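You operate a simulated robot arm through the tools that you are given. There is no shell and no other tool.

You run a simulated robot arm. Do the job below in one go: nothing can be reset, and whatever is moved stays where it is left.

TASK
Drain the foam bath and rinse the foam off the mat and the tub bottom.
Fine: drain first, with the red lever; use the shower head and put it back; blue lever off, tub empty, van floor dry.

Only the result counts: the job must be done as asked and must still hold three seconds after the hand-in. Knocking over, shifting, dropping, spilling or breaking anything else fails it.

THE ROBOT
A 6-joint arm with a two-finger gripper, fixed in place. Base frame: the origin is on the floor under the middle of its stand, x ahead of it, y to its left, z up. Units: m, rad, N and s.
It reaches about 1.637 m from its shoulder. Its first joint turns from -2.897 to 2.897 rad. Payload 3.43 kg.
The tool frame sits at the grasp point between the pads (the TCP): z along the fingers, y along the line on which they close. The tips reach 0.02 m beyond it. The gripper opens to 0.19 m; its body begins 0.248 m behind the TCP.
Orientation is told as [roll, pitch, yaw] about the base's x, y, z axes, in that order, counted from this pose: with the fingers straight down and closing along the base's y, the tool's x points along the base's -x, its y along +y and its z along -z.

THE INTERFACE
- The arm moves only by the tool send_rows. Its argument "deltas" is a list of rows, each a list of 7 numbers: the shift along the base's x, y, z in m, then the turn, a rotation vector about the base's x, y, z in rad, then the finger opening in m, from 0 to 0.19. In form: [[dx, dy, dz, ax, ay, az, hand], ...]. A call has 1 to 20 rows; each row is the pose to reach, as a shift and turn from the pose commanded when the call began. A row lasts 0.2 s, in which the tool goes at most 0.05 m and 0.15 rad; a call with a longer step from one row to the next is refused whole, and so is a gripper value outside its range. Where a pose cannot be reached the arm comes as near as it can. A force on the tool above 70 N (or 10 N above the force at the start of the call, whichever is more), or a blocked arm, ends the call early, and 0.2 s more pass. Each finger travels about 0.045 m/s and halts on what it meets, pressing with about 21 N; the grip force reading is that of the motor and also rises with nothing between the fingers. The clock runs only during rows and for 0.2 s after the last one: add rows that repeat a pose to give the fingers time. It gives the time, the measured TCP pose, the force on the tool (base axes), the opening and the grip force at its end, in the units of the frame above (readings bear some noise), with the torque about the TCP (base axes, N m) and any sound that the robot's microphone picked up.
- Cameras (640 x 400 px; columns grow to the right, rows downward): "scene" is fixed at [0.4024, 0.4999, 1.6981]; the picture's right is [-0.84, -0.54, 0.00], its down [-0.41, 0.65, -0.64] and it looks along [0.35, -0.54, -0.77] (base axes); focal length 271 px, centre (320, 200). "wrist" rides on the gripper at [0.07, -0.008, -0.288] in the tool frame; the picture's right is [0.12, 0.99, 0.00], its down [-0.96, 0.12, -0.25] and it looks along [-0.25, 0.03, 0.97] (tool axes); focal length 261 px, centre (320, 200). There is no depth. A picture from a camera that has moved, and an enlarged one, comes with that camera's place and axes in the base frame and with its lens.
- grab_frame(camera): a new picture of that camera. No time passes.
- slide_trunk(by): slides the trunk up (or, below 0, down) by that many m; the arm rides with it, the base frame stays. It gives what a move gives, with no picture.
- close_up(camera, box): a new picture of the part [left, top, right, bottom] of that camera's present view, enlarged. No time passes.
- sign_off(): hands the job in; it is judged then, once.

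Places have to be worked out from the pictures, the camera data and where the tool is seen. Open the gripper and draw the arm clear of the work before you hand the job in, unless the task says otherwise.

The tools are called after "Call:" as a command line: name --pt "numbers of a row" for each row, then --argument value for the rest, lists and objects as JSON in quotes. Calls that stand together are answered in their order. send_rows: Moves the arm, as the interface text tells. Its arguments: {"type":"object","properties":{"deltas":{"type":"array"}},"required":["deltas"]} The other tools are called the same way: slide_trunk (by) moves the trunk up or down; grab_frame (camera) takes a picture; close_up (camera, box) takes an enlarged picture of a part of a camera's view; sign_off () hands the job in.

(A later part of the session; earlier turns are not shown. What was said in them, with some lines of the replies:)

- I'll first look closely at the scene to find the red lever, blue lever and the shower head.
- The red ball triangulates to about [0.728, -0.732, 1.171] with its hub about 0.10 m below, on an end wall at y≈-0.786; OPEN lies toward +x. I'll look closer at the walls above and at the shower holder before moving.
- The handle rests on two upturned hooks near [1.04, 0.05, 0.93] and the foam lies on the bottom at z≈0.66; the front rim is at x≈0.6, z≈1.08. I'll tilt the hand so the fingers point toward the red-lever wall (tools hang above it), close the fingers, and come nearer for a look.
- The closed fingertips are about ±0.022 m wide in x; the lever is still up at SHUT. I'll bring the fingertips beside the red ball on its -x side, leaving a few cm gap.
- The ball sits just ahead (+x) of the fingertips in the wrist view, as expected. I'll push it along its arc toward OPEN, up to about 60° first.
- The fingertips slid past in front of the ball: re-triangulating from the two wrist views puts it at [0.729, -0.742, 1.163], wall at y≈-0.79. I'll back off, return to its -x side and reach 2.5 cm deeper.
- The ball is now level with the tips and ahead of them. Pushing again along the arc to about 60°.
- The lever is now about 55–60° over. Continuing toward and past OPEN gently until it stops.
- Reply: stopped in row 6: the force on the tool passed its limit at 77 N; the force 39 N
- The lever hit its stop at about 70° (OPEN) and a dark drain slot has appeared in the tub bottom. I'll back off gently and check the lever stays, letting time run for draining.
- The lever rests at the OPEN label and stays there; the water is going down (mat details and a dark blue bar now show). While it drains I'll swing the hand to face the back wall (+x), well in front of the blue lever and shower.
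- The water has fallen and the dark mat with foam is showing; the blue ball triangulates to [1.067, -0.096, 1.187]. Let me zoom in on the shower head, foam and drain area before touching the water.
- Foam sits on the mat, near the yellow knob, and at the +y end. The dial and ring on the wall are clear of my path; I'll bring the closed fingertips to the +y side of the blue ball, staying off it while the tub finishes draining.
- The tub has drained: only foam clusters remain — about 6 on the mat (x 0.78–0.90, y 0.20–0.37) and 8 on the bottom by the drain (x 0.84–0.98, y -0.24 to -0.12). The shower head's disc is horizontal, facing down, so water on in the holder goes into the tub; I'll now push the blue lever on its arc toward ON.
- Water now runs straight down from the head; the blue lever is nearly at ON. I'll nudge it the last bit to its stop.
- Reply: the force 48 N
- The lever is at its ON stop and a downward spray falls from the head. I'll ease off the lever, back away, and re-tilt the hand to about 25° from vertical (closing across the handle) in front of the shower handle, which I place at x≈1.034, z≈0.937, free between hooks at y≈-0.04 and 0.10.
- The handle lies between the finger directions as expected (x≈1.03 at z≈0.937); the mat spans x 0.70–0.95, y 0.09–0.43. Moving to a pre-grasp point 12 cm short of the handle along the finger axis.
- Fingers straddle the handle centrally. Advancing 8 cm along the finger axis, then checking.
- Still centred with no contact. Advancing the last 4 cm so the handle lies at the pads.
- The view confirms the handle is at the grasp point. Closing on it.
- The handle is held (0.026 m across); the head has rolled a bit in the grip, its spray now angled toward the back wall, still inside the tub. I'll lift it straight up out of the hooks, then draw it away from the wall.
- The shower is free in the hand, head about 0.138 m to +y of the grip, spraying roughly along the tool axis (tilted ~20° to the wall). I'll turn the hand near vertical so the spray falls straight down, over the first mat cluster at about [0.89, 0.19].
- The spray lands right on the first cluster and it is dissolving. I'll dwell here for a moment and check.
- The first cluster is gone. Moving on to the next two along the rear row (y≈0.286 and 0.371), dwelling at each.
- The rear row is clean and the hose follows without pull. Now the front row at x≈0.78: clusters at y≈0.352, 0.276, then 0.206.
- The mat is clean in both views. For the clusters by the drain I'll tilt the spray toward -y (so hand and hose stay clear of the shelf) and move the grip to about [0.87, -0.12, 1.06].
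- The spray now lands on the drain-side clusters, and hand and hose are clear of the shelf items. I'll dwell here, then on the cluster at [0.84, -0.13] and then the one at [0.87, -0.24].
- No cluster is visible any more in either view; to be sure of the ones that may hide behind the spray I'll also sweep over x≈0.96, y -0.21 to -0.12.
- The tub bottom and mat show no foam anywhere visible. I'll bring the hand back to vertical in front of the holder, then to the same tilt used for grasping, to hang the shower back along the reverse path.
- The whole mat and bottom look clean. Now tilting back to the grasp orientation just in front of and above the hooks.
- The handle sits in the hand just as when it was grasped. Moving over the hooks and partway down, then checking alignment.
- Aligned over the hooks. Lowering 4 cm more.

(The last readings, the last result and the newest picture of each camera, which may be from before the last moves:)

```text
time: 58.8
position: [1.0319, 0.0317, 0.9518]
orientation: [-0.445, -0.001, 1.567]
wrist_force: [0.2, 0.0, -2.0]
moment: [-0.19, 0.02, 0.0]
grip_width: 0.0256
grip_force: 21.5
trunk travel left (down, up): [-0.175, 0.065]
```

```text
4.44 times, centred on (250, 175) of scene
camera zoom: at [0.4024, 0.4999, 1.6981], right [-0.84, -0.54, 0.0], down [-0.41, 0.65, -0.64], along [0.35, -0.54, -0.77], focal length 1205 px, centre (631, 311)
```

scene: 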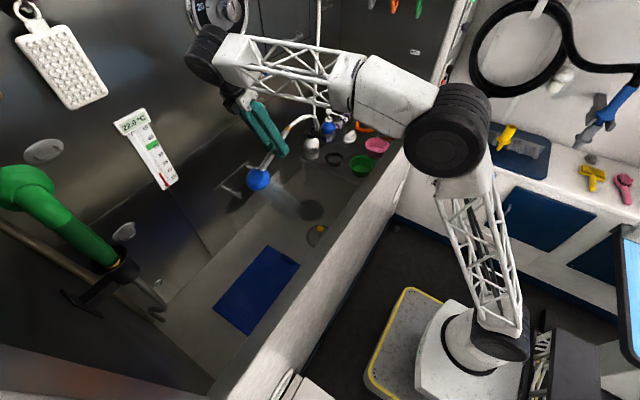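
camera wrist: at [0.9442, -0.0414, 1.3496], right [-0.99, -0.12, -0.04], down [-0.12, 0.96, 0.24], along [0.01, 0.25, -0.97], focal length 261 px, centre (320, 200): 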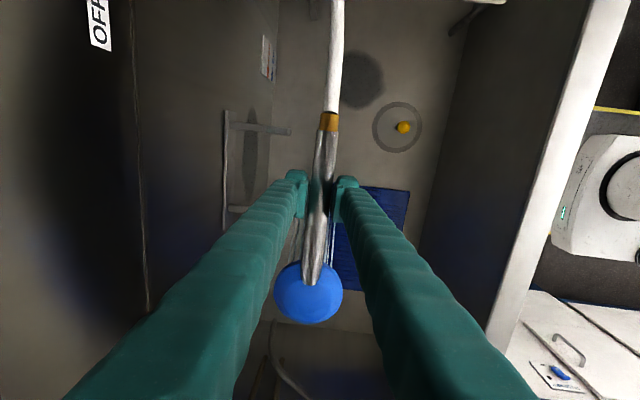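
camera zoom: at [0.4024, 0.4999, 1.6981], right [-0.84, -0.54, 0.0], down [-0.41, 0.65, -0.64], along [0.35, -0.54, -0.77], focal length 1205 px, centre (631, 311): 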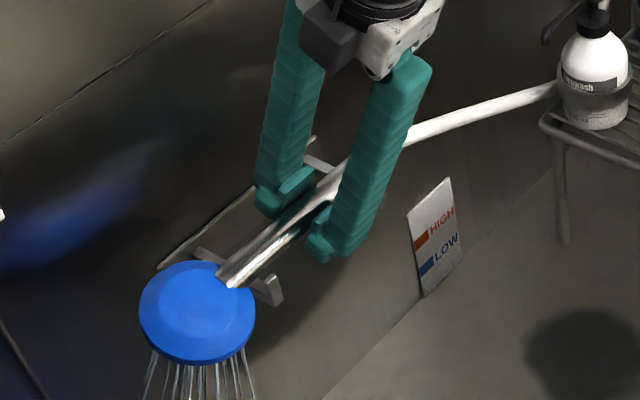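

Nearly seated; lowering the last 1.5 cm and watching the force.

Call:
send_rows --pt "0 0 -0.005 0 0 0 0" --pt "0 -0.001 -0.01 0 0 0 0" --pt "0 -0.001 -0.0145 0 0 0 0" --pt "0 -0.001 -0.0145 0 0 0 0"

Call:
close_up --camera "wrist" --box '[220, 80, 420, 260]'

Call:
close_up --camera "scene" --box '[200, 130, 300, 220]'

```text
time: 59.8
position: [1.0315, 0.0308, 0.9384]
orientation: [-0.444, -0.002, 1.567]
wrist_force: [11.0, -0.7, 11.8]
moment: [0.0, 0.27, 0.18]
grip_width: 0.0264
grip_force: 20.8
trunk travel left (down, up): [-0.175, 0.065]
```

```text
2.22 times, centred on (320, 170) of wrist
camera zoom: at [0.9139, -0.04, 1.2021], right [-0.9, -0.12, -0.43], down [-0.21, 0.96, 0.18], along [0.39, 0.25, -0.89], focal length 579 px, centre (320, 267)
```

zoom: 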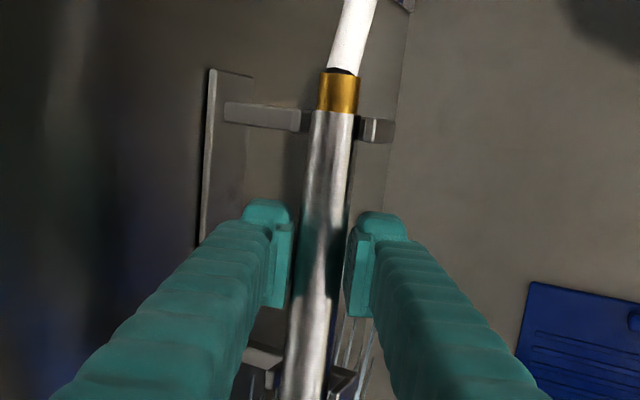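

```text
4.44 times, centred on (250, 175) of scene
camera zoom: at [0.4024, 0.4999, 1.6981], right [-0.84, -0.54, 0.0], down [-0.41, 0.65, -0.64], along [0.35, -0.54, -0.77], focal length 1205 px, centre (631, 311)
```

zoom: 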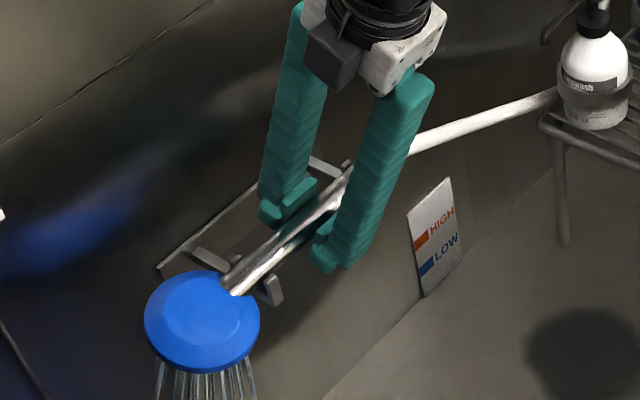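

The handle is seated on the hooks (support force felt). Opening the fingers slowly and holding still.

Call:
send_rows --pt "0 0 0 0 0 0 0.03" --pt "0 0 0 0 0 0 0.035" --pt "0 0 0 0 0 0 0.045" --pt "0 0 0 0 0 0 0.06" --pt "0 0 0 0 0 0 0.06" --pt "0 0 0 0 0 0 0.06"

Call:
close_up --camera "wrist" --box '[220, 80, 420, 260]'

Call:
close_up --camera "scene" --box '[200, 130, 300, 220]'

```text
time: 61.2
position: [1.0311, 0.0309, 0.9359]
orientation: [-0.444, -0.003, 1.567]
wrist_force: [-1.2, 0.1, 0.1]
moment: [0.0, 0.03, 0.0]
grip_width: 0.0599
grip_force: 0.0
trunk travel left (down, up): [-0.175, 0.065]
```

```text
2.22 times, centred on (320, 170) of wrist
camera zoom: at [0.9137, -0.0399, 1.2012], right [-0.9, -0.12, -0.43], down [-0.21, 0.96, 0.18], along [0.39, 0.25, -0.89], focal length 579 px, centre (320, 267)
```

zoom: 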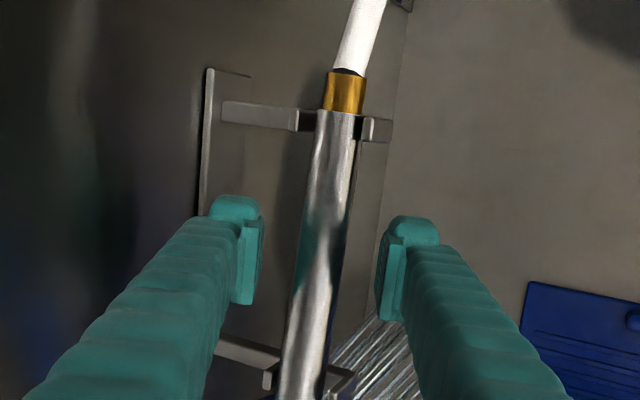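

```text
4.44 times, centred on (250, 175) of scene
camera zoom: at [0.4024, 0.4999, 1.6981], right [-0.84, -0.54, 0.0], down [-0.41, 0.65, -0.64], along [0.35, -0.54, -0.77], focal length 1205 px, centre (631, 311)
```

zoom: 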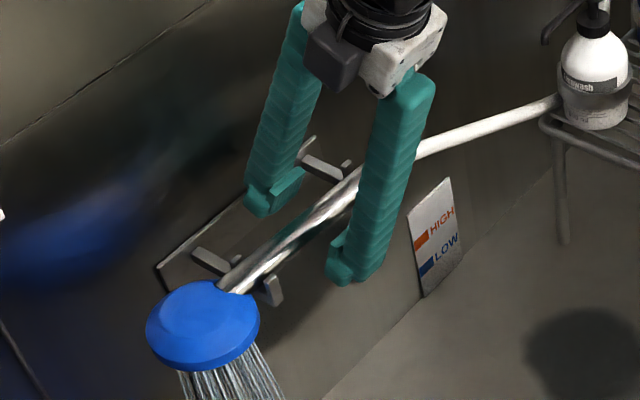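

The shower rests in both hooks again with the head rolled back facing down. Retreating along the finger axis.

Call:
send_rows --pt "-0.0085 0 0.0181 0 0 0 0.06" --pt "-0.0171 0 0.0362 0 0 0 0.06" --pt "-0.0256 0 0.0542 0 0 0 0.06" --pt "-0.0341 0 0.0723 0 0 0 0.06" --pt "-0.0427 0 0.0904 0 0 0 0.06" --pt "-0.0512 0 0.1085 0 0 0 0.06" --pt "-0.08 0 0.14 0 0 0 0.06" --pt "-0.11 0 0.17 0 0 0 0.06" --pt "-0.132 0 0.195 0 0 0 0.06" --pt "-0.132 0 0.195 0 0 0 0.06"

Call:
grab_frame --camera "wrist"

Call:
close_up --camera "scene" --box '[180, 130, 340, 340]'

Call:
close_up --camera "scene" --box '[200, 130, 300, 220]'

```text
time: 63.4
position: [0.9005, 0.0315, 1.1331]
orientation: [-0.443, -0.002, 1.568]
wrist_force: [0.1, -0.7, -0.2]
moment: [-0.02, -0.05, -0.02]
grip_width: 0.0602
grip_force: 0.0
trunk travel left (down, up): [-0.175, 0.065]
```

```text
taken
camera wrist: at [0.7829, -0.0389, 1.3979], right [-0.9, -0.12, -0.43], down [-0.21, 0.96, 0.18], along [0.39, 0.25, -0.89], focal length 261 px, centre (320, 200)
```

wrist: 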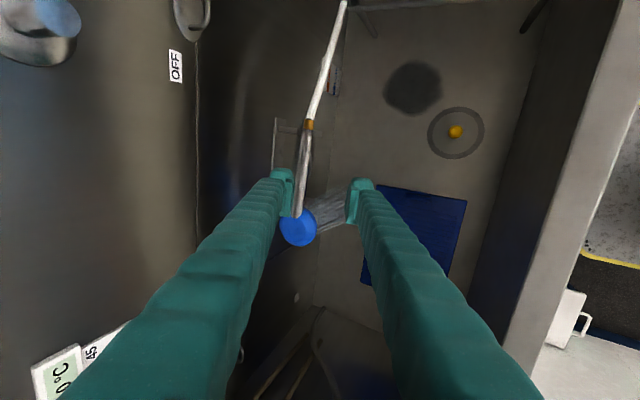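

```text
1.90 times, centred on (260, 235) of scene
camera zoom: at [0.4024, 0.4999, 1.6981], right [-0.84, -0.54, 0.0], down [-0.41, 0.65, -0.64], along [0.35, -0.54, -0.77], focal length 517 px, centre (434, 133)
```

zoom: 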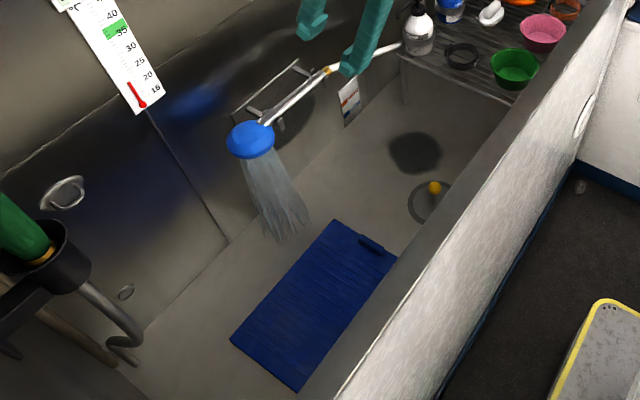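

```text
4.44 times, centred on (250, 175) of scene
camera zoom: at [0.4024, 0.4999, 1.6981], right [-0.84, -0.54, 0.0], down [-0.41, 0.65, -0.64], along [0.35, -0.54, -0.77], focal length 1205 px, centre (631, 311)
```

zoom: 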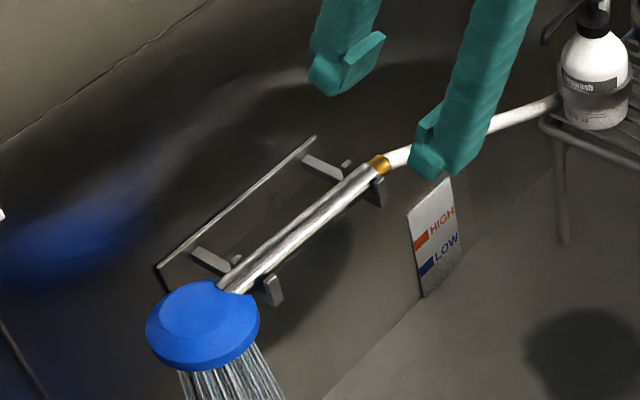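

The shower hangs just as at the start (collar and head at the same pixels). Before shutting the water I'll take one look at the strip of floor behind the front wall, at larger y, that the scene camera cannot see.

Call:
send_rows --pt "-0.01 0.04 0.015 0 0 0 0.09" --pt "-0.02 0.08 0.03 0 0 0 0.12" --pt "-0.03 0.12 0.045 0 0 0 0.15" --pt "-0.04 0.16 0.06 0 0 0 0.15" --pt "-0.05 0.2 0.07 0 0 0 0.15" --pt "-0.05 0.2 0.07 0 0 0 0.15"

Call:
grab_frame --camera "wrist"

Call:
grab_frame --camera "scene"

```text
time: 64.8
position: [0.8481, 0.2315, 1.2018]
orientation: [-0.442, -0.001, 1.565]
wrist_force: [-0.7, -0.1, 0.2]
moment: [-0.01, 0.03, 0.04]
grip_width: 0.15
grip_force: 0.1
trunk travel left (down, up): [-0.175, 0.065]
```

```text
taken
camera wrist: at [0.7317, 0.1611, 1.4669], right [-0.9, -0.12, -0.43], down [-0.21, 0.96, 0.18], along [0.39, 0.25, -0.89], focal length 261 px, centre (320, 200)
```

wrist: 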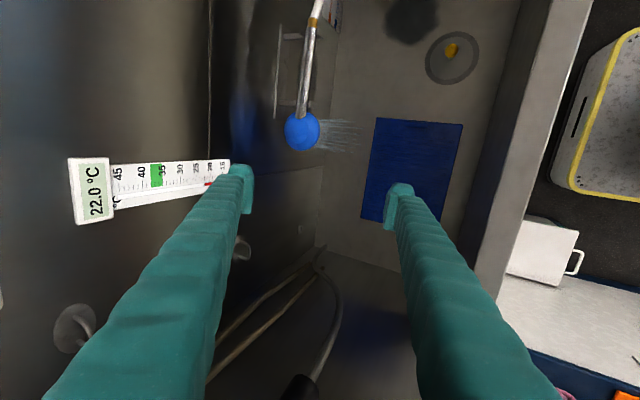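

```text
taken
```

scene: 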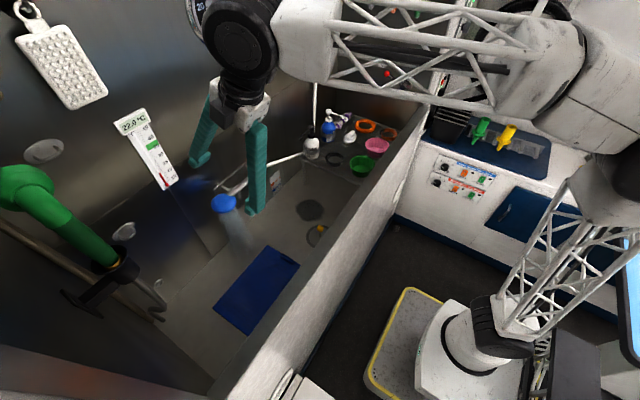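

The strip behind the front wall is clean too. Now to shut the water: the blue ball should be at about [1.067, -0.19, 1.25]; I'll close the fingers, tilt the hand back toward the wall and stand off in front and above it.

Call:
send_rows --pt "0.003 -0.04 0.012 0 -0.055 0 0" --pt "0.006 -0.081 0.023 0 -0.11 0 0" --pt "0.008 -0.122 0.035 0 -0.166 0 0" --pt "0.011 -0.162 0.047 0 -0.222 0 0" --pt "0.014 -0.203 0.058 0 -0.278 0 0" --pt "0.017 -0.244 0.07 0 -0.333 0 0" --pt "0.02 -0.284 0.082 0 -0.389 0 0" --pt "0.022 -0.325 0.093 0 -0.444 0 0" --pt "0.025 -0.365 0.105 0 -0.5 0 0" --pt "0.028 -0.406 0.117 0 -0.555 0 0" --pt "0.03 -0.4465 0.128 0 -0.611 0 0" --pt "0.03 -0.4465 0.128 0 -0.611 0 0"

Call:
grab_frame --camera "wrist"

Call:
grab_frame --camera "scene"

```text
time: 67.4
position: [0.8797, -0.2168, 1.3277]
orientation: [-1.054, -0.004, 1.569]
wrist_force: [-0.2, -0.2, -0.2]
moment: [0.0, 0.01, 0.0]
grip_width: 0.0
grip_force: 21.0
trunk travel left (down, up): [-0.175, 0.065]
```

```text
taken
camera wrist: at [0.6319, -0.2863, 1.4785], right [-0.49, -0.12, -0.86], down [-0.27, 0.96, 0.03], along [0.83, 0.25, -0.5], focal length 261 px, centre (320, 200)
```

wrist: 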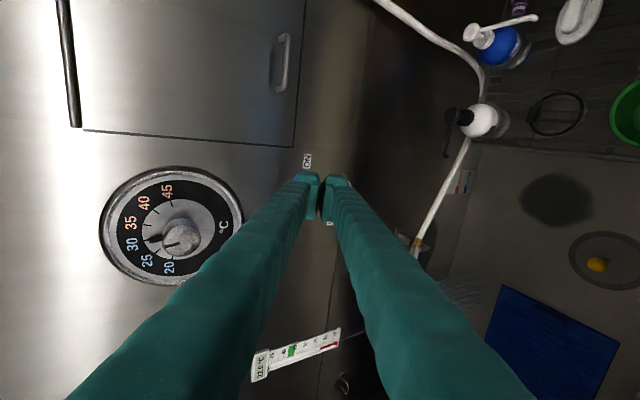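

```text
taken
```

scene: 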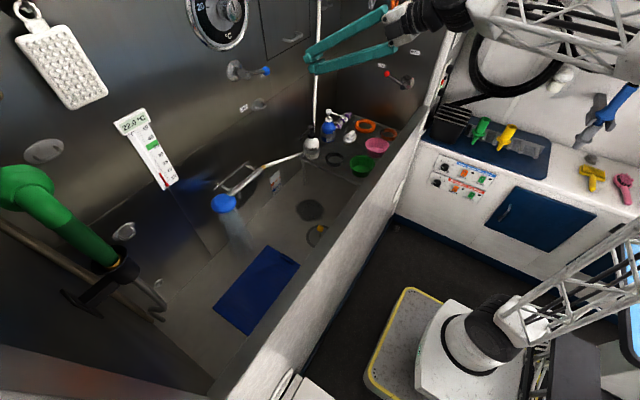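

Call:
close_up --camera "scene" --box '[200, 30, 330, 120]'

Call:
close_up --camera "scene" --box '[350, 30, 450, 110]'

```text
4.44 times, centred on (265, 75) of scene
camera zoom: at [0.4024, 0.4999, 1.6981], right [-0.84, -0.54, 0.0], down [-0.41, 0.65, -0.64], along [0.35, -0.54, -0.77], focal length 1205 px, centre (564, 756)
```

zoom: 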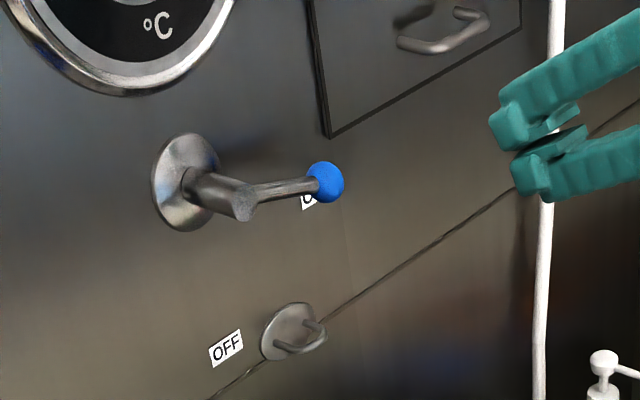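

```text
5.00 times, centred on (400, 70) of scene
camera zoom: at [0.4024, 0.4999, 1.6981], right [-0.84, -0.54, 0.0], down [-0.41, 0.65, -0.64], along [0.35, -0.54, -0.77], focal length 1356 px, centre (-80, 850)
```

zoom: 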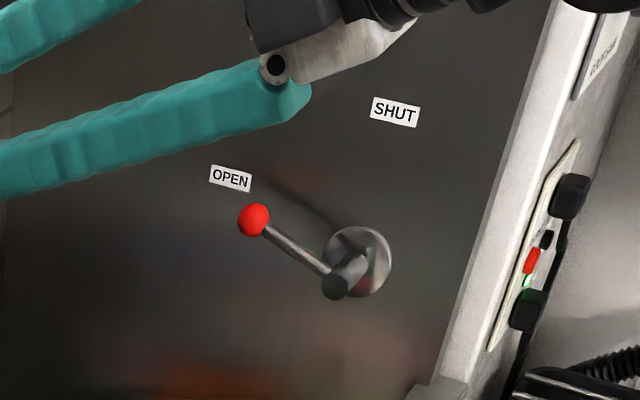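

The blue lever points to ON with its ball near [1.067, -0.193, 1.26]; the red lever is still at OPEN. Moving the closed fingertips forward, above the blue ball.

Call:
send_rows --pt "0.04 0.002 0.002 0 0 0 0" --pt "0.08 0.004 0.003 0 0 0 0" --pt "0.12 0.006 0.004 0 0 0 0" --pt "0.15 0.008 0.004 0 0 0 0" --pt "0.177 0.009 0.004 0 0 0 0" --pt "0.177 0.009 0.004 0 0 0 0"

Call:
close_up --camera "wrist" --box '[220, 80, 420, 280]'

Call:
close_up --camera "scene" --box '[200, 30, 330, 120]'

```text
time: 68.8
position: [1.0552, -0.2049, 1.334]
orientation: [-1.055, -0.003, 1.569]
wrist_force: [-0.1, -0.2, 0.0]
moment: [-0.01, -0.01, 0.02]
grip_width: 0.0
grip_force: 20.9
trunk travel left (down, up): [-0.175, 0.065]
```

```text
2.00 times, centred on (320, 180) of wrist
camera zoom: at [0.8083, -0.2756, 1.4848], right [-0.49, -0.12, -0.86], down [-0.27, 0.96, 0.03], along [0.83, 0.25, -0.5], focal length 521 px, centre (320, 240)
```

zoom: 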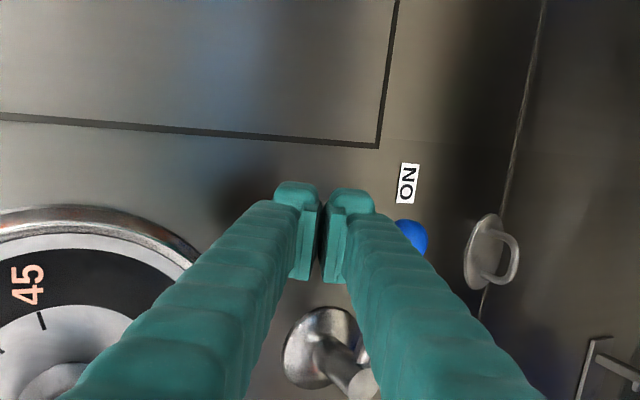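

```text
4.44 times, centred on (265, 75) of scene
camera zoom: at [0.4024, 0.4999, 1.6981], right [-0.84, -0.54, 0.0], down [-0.41, 0.65, -0.64], along [0.35, -0.54, -0.77], focal length 1205 px, centre (564, 756)
```

zoom: 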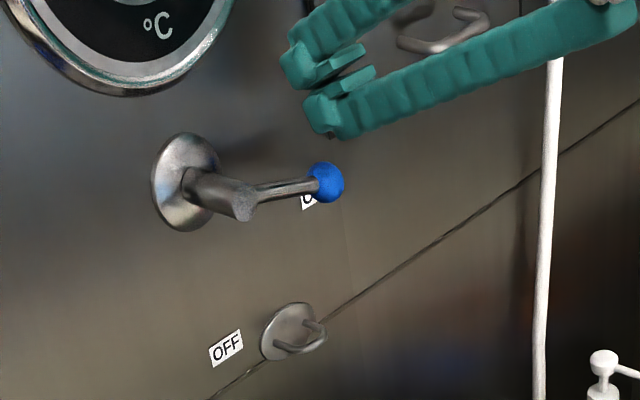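

Fingertips are just above the ball. Pushing it down along its arc to OFF.

Call:
send_rows --pt "0.002 -0.001 -0.02 0 0 0 0" --pt "0.002 -0.001 -0.036 0 0 0 0" --pt "0.002 -0.001 -0.048 0 0 0 0" --pt "0.002 -0.001 -0.06 0 0 0 0" --pt "0.002 0.003 -0.075 0 0 0 0" --pt "0.002 0.007 -0.089 0 0 0 0" --pt "0.002 0.014 -0.102 0 0 0 0" --pt "0.002 0.022 -0.114 0 0 0 0" --pt "0.002 0.033 -0.125 0 0 0 0" --pt "0.002 0.044 -0.1345 0 0 0 0" --pt "0.002 0.057 -0.142 0 0 0 0" --pt "0.002 0.068 -0.148 0 0 0 0"

Call:
close_up --camera "wrist" --box '[220, 80, 420, 280]'

Call:
close_up --camera "scene" --box '[200, 30, 330, 120]'

Call:
grab_frame --camera "scene"

```text
time: 71.4
position: [1.0575, -0.1391, 1.1841]
orientation: [-1.055, -0.003, 1.569]
wrist_force: [0.4, -0.6, 0.6]
moment: [0.02, -0.01, 0.04]
grip_width: 0.0
grip_force: 21.0
trunk travel left (down, up): [-0.175, 0.065]
```

```text
2.00 times, centred on (320, 180) of wrist
camera zoom: at [0.8105, -0.2097, 1.335], right [-0.49, -0.12, -0.86], down [-0.27, 0.96, 0.03], along [0.83, 0.25, -0.5], focal length 521 px, centre (320, 240)
```

zoom: 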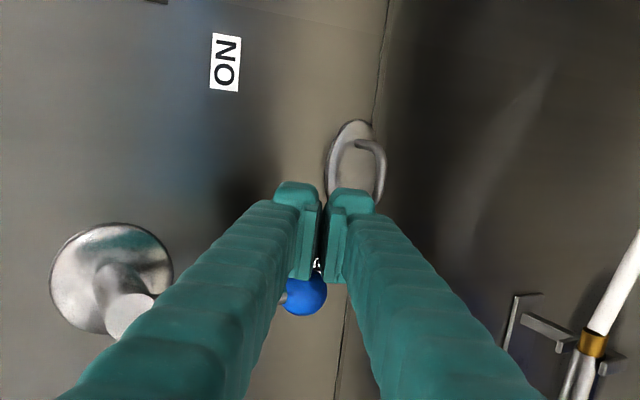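

```text
4.44 times, centred on (265, 75) of scene
camera zoom: at [0.4024, 0.4999, 1.6981], right [-0.84, -0.54, 0.0], down [-0.41, 0.65, -0.64], along [0.35, -0.54, -0.77], focal length 1205 px, centre (564, 756)
```

zoom: 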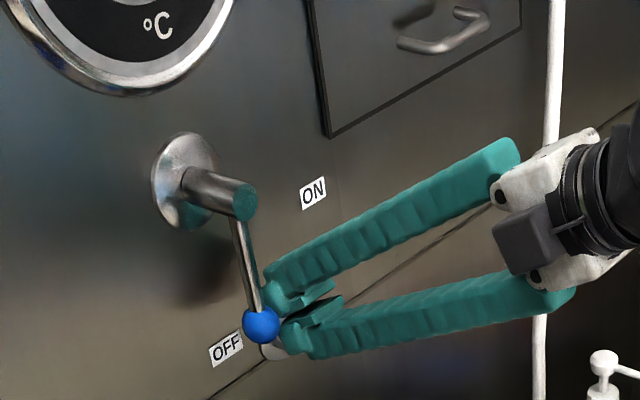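

```text
taken
```

scene: 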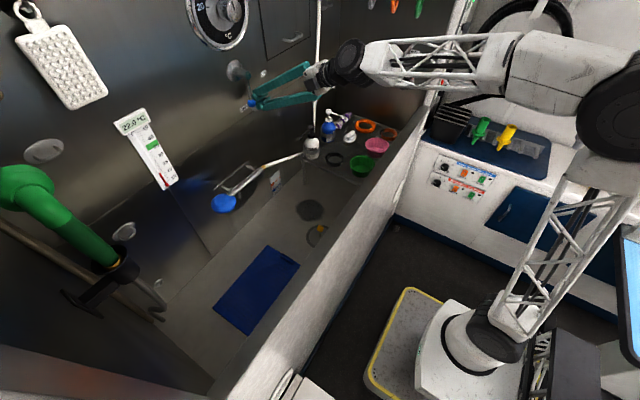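

The lever is back almost exactly to its original OFF pixel position and the spray has stopped. I'll nudge it firmly onto the stop, then back off.

Call:
send_rows --pt "0 0.004 0 0 0 0 0" --pt "0 0.008 -0.001 0 0 0 0" --pt "0 0.011 -0.001 0 0 0 0"

Call:
close_up --camera "scene" --box '[200, 30, 330, 120]'

```text
time: 72.2
position: [1.058, -0.1352, 1.1858]
orientation: [-1.057, -0.004, 1.563]
wrist_force: [0.1, -41.3, 1.8]
moment: [0.14, -0.03, -0.43]
grip_width: 0.0
grip_force: 21.0
trunk travel left (down, up): [-0.175, 0.065]
```

```text
4.44 times, centred on (265, 75) of scene
camera zoom: at [0.4024, 0.4999, 1.6981], right [-0.84, -0.54, 0.0], down [-0.41, 0.65, -0.64], along [0.35, -0.54, -0.77], focal length 1205 px, centre (564, 756)
```

zoom: 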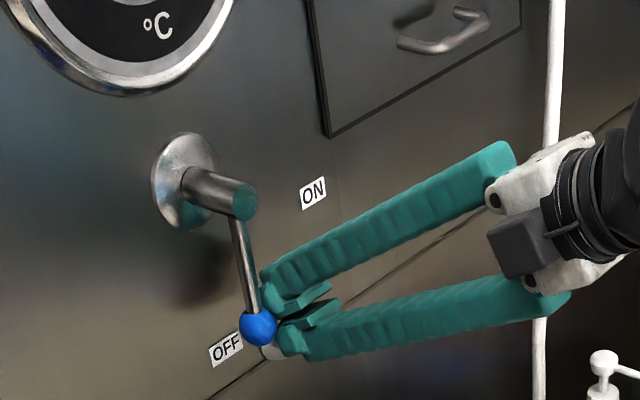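

It is on the stop (41 N). Easing off and retreating to the middle, above the tub.

Call:
send_rows --pt "0 -0.016 0.002 0 0 0 0" --pt "-0.03 -0.02 0.01 0 0 0 0" --pt "-0.07 -0.02 0.03 0 0 0 0" --pt "-0.11 -0.02 0.05 0 0 0 0" --pt "-0.15 -0.02 0.07 0 0 0 0" --pt "-0.19 -0.02 0.09 0 0.1 0 0.03" --pt "-0.23 -0.03 0.105 0 0.22 0 0.06" --pt "-0.265 -0.04 0.12 0 0.34 0 0.09" --pt "-0.3 -0.05 0.13 0 0.46 0 0.12" --pt "-0.33 -0.06 0.14 0 0.58 0 0.15" --pt "-0.36 -0.07 0.145 0 0.7 0 0.19" --pt "-0.385 -0.08 0.15 0 0.82 0 0.19" --pt "-0.41 -0.09 0.155 0 0.94 0 0.19" --pt "-0.43 -0.1 0.16 0 1.05 0 0.19" --pt "-0.43 -0.1 0.16 0 1.05 0 0.19"

Call:
grab_frame --camera "wrist"

Call:
grab_frame --camera "scene"

Call:
close_up --camera "scene" --box '[200, 30, 330, 120]'

Call:
close_up --camera "scene" --box '[150, 140, 350, 340]'

```text
time: 75.4
position: [0.6254, -0.2291, 1.3399]
orientation: [-0.009, 0.002, 1.567]
wrist_force: [0.0, 0.3, -0.1]
moment: [0.05, 0.07, 0.0]
grip_width: 0.1899
grip_force: 0.4
out of reach, approached as far as the arm can: row 14, 15
trunk travel left (down, up): [-0.175, 0.065]
```

```text
taken
camera wrist: at [0.6299, -0.2978, 1.6288], right [-0.99, -0.12, -0.01], down [-0.11, 0.96, 0.25], along [-0.02, 0.24, -0.97], focal length 261 px, centre (320, 200)
```

wrist: 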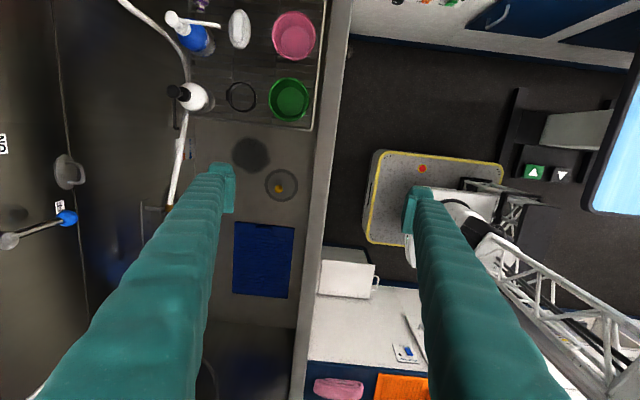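

```text
taken
```

scene: 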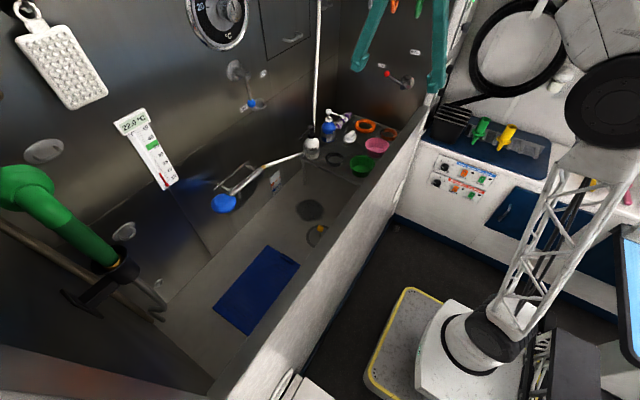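

```text
4.44 times, centred on (265, 75) of scene
camera zoom: at [0.4024, 0.4999, 1.6981], right [-0.84, -0.54, 0.0], down [-0.41, 0.65, -0.64], along [0.35, -0.54, -0.77], focal length 1205 px, centre (564, 756)
```

zoom: 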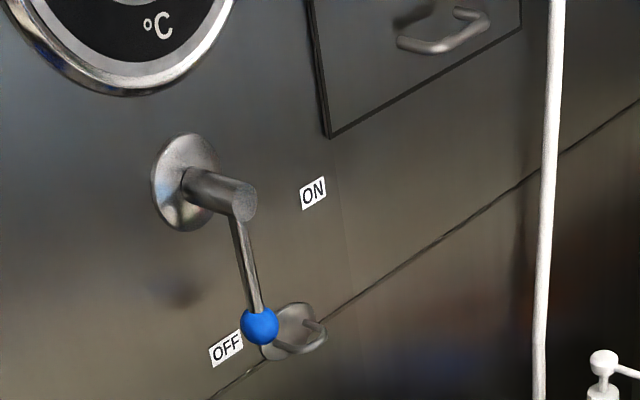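

```text
2.00 times, centred on (250, 240) of scene
camera zoom: at [0.4024, 0.4999, 1.6981], right [-0.84, -0.54, 0.0], down [-0.41, 0.65, -0.64], along [0.35, -0.54, -0.77], focal length 542 px, centre (460, 120)
```

zoom: 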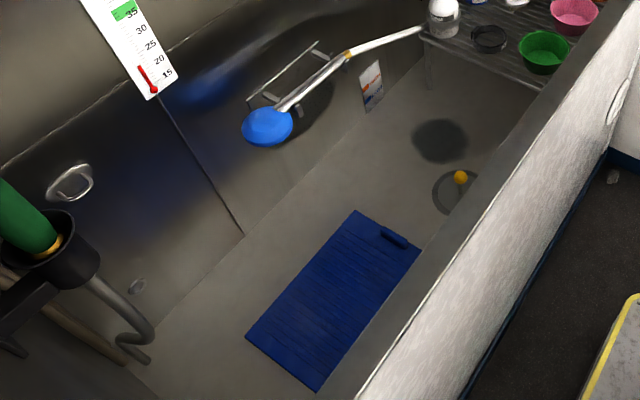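

Blue lever OFF, shower hung, no foam visible. I want a closer look at the dark disc and the yellow-knob drain on the tub bottom to be sure no water is left.

Call:
close_up --camera "wrist" --box '[180, 110, 330, 310]'

Call:
close_up --camera "scene" --box '[280, 180, 350, 260]'

Call:
close_up --camera "wrist" --box '[220, 130, 310, 210]'

```text
2.00 times, centred on (255, 210) of wrist
camera zoom: at [0.6299, -0.2978, 1.6288], right [-0.99, -0.12, -0.01], down [-0.11, 0.96, 0.25], along [-0.02, 0.24, -0.97], focal length 521 px, centre (450, 180)
```

zoom: 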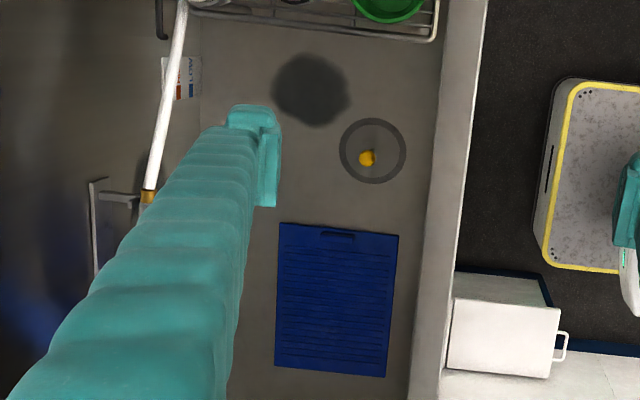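

```text
5.00 times, centred on (315, 220) of scene
camera zoom: at [0.4024, 0.4999, 1.6981], right [-0.84, -0.54, 0.0], down [-0.41, 0.65, -0.64], along [0.35, -0.54, -0.77], focal length 1356 px, centre (345, 100)
```

zoom: 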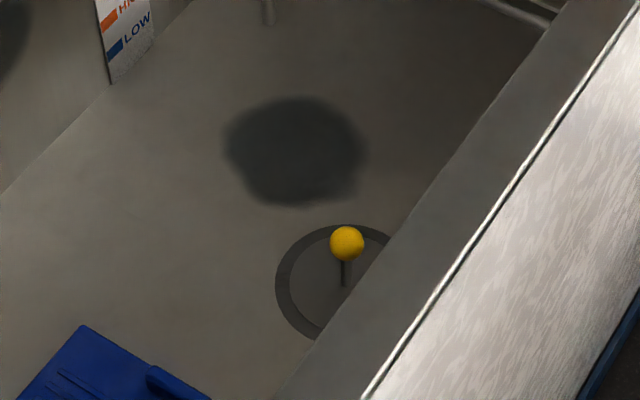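

```text
5.00 times, centred on (265, 170) of wrist
camera zoom: at [0.6299, -0.2978, 1.6288], right [-0.99, -0.12, -0.01], down [-0.11, 0.96, 0.25], along [-0.02, 0.24, -0.97], focal length 1303 px, centre (595, 350)
```

zoom: 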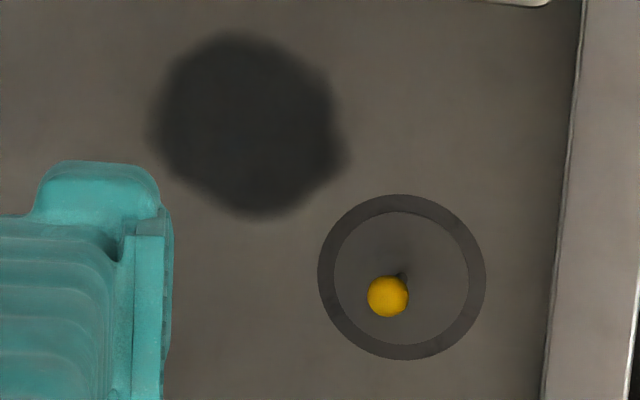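

The dark blotch is a stain/shading mark that was there under the foam since draining and never changed; the drain ring looks dry. I'll let a few more seconds pass so any residue drains, then recheck everything.

Call:
send_rows --pt "0 0 0 0 0 0 0.19" --pt "0 0 0 0 0 0 0.19" --pt "0 0 0 0 0 0 0.19" --pt "0 0 0 0 0 0 0.19" --pt "0 0 0 0 0 0 0.19" --pt "0 0 0 0 0 0 0.19" --pt "0 0 0 0 0 0 0.19" --pt "0 0 0 0 0 0 0.19" --pt "0 0 0 0 0 0 0.19" --pt "0 0 0 0 0 0 0.19" --pt "0 0 0 0 0 0 0.19" --pt "0 0 0 0 0 0 0.19" --pt "0 0 0 0 0 0 0.19" --pt "0 0 0 0 0 0 0.19" --pt "0 0 0 0 0 0 0.19" --pt "0 0 0 0 0 0 0.19" --pt "0 0 0 0 0 0 0.19" --pt "0 0 0 0 0 0 0.19" --pt "0 0 0 0 0 0 0.19" --pt "0 0 0 0 0 0 0.19"

Call:
grab_frame --camera "scene"

Call:
close_up --camera "scene" --box '[260, 90, 420, 260]'

Call:
close_up --camera "scene" --box '[200, 130, 300, 220]'

Call:
close_up --camera "wrist" --box '[150, 100, 350, 400]'

Call:
close_up --camera "scene" --box '[280, 180, 440, 400]'

```text
time: 79.6
position: [0.6241, -0.2291, 1.3398]
orientation: [-0.008, 0.002, 1.567]
wrist_force: [-0.7, -0.1, 0.0]
moment: [0.0, 0.01, -0.01]
grip_width: 0.1903
grip_force: 0.1
trunk travel left (down, up): [-0.175, 0.065]
```

```text
taken
```

scene: 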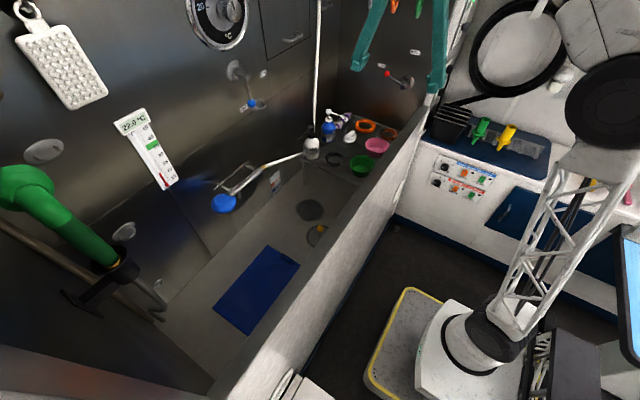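

```text
2.35 times, centred on (340, 175) of scene
camera zoom: at [0.4024, 0.4999, 1.6981], right [-0.84, -0.54, 0.0], down [-0.41, 0.65, -0.64], along [0.35, -0.54, -0.77], focal length 638 px, centre (273, 259)
```

zoom: 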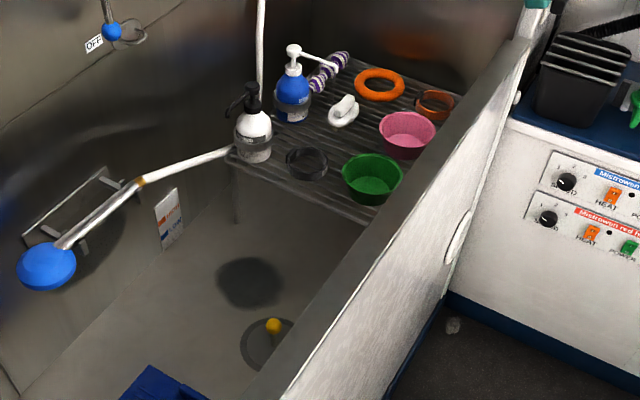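

```text
4.44 times, centred on (250, 175) of scene
camera zoom: at [0.4024, 0.4999, 1.6981], right [-0.84, -0.54, 0.0], down [-0.41, 0.65, -0.64], along [0.35, -0.54, -0.77], focal length 1205 px, centre (631, 311)
```

zoom: 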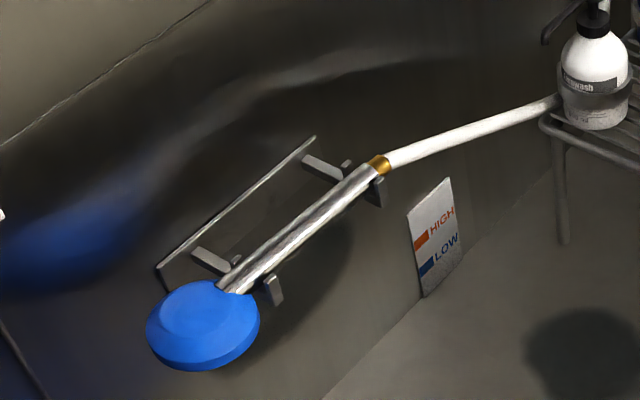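

```text
1.33 times, centred on (250, 250) of wrist
camera zoom: at [0.6297, -0.2975, 1.6289], right [-0.99, -0.12, -0.01], down [-0.11, 0.96, 0.24], along [-0.02, 0.24, -0.97], focal length 348 px, centre (413, 133)
```

zoom: 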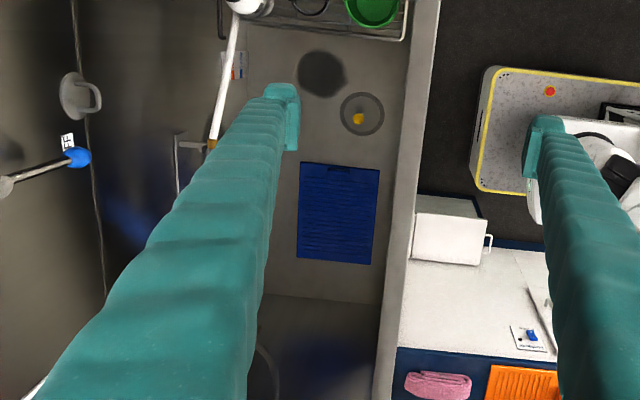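

```text
1.82 times, centred on (360, 290) of scene
camera zoom: at [0.4024, 0.4999, 1.6981], right [-0.84, -0.54, 0.0], down [-0.41, 0.65, -0.64], along [0.35, -0.54, -0.77], focal length 493 px, centre (247, 36)
```

zoom: 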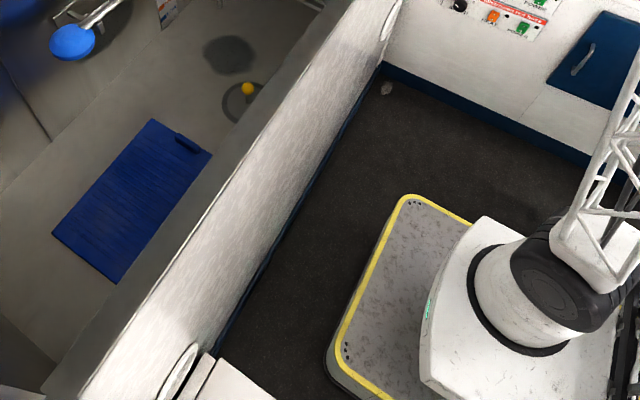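

All is in place: foam gone, tub empty, shower hung, blue OFF, red OPEN, van floor unchanged. I'll draw the open hand back to its starting pose, away from the tub interior.

Call:
send_rows --pt "-0.007 -0.001 0 0 0 -0.13 0.19" --pt "-0.014 -0.002 0 0 0 -0.26 0.19" --pt "-0.021 -0.003 0 0 0 -0.39 0.19" --pt "-0.028 -0.004 0 0 0 -0.52 0.19" --pt "-0.036 -0.005 0 0 0 -0.65 0.19" --pt "-0.043 -0.006 0 0 0 -0.78 0.19" --pt "-0.05 -0.007 -0.002 0 0 -0.91 0.19" --pt "-0.057 -0.008 -0.005 0 0 -1.04 0.19" --pt "-0.065 -0.009 -0.008 0 0 -1.17 0.19" --pt "-0.072 -0.01 -0.011 0 0 -1.3 0.19" --pt "-0.079 -0.011 -0.014 0 0 -1.43 0.19" --pt "-0.086 -0.012 -0.017 0 0 -1.567 0.19" --pt "-0.086 -0.012 -0.017 0 0 -1.567 0.19" --pt "-0.086 -0.012 -0.017 0 0 -1.567 0.19" --pt "-0.086 -0.012 -0.017 0 0 -1.567 0.19"

Call:
grab_frame --camera "scene"

Call:
grab_frame --camera "wrist"

```text
time: 82.8
position: [0.5396, -0.2394, 1.3226]
orientation: [-0.003, -0.001, 0.001]
wrist_force: [-0.1, -0.4, 0.8]
moment: [0.0, -0.03, -0.03]
grip_width: 0.1899
grip_force: 0.1
trunk travel left (down, up): [-0.175, 0.065]
```

```text
taken
```

scene: 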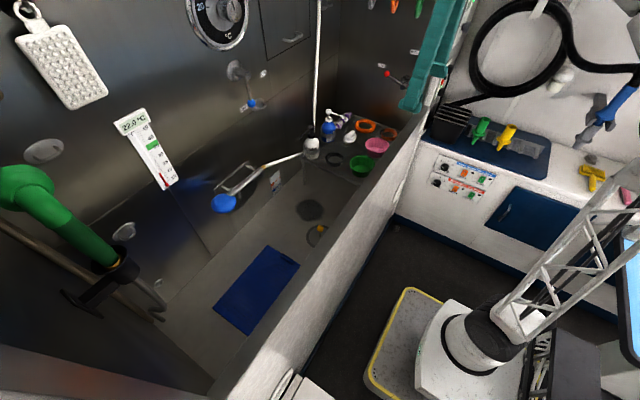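

```text
taken
camera wrist: at [0.4681, -0.2464, 1.6121], right [-0.12, 0.99, 0.0], down [0.96, 0.12, 0.25], along [0.25, 0.03, -0.97], focal length 261 px, centre (320, 200)
```

wrist: 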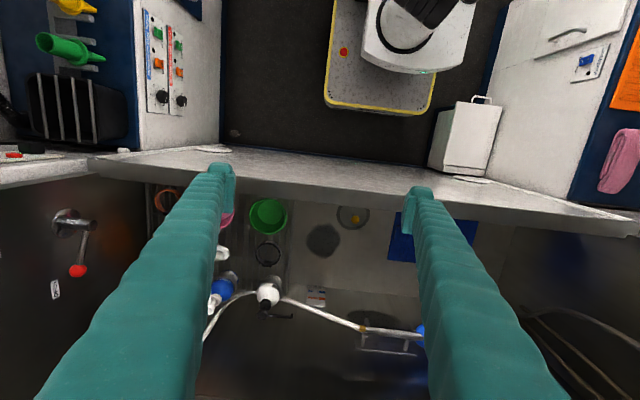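

The arm is back at its starting pose with the gripper open. The pictures show the red lever at OPEN, the blue lever at OFF, the shower in its hooks, the tub empty with no foam, the floor dry and nothing else disturbed. I'm handing the job in.

Call:
sign_off

```text
The job is handed in.
```

The foam bath is drained and the foam is rinsed off the mat and the tub bottom. I have handed the job in.

- **Draining:** I opened the drain with the red lever first and waited until the tub was empty before turning any water on. The red lever is still at OPEN.
- **Rinsing:** I turned the blue lever on and rinsed the 14 foam clusters I had counted (6 on the mat, 8 near the drain). I also checked the strip behind the front wall, which the scene camera can't see, and it was clean.
- **Putting back:** The shower head is back in its hooks as it was at the start. The blue lever is at OFF.
- **At hand-in:** In the last pictures the tub is empty, the van floor looks dry and nothing else has moved. The arm is back at its starting pose with the gripper open.

- **Dark patch:** There is a dark patch on the tub bottom near the drain. It was already there before I rinsed and the water didn't change it. I took it for a stain and left it.
- **First push on the red lever:** My first try slid past the ball without moving the lever. The second try opened it.
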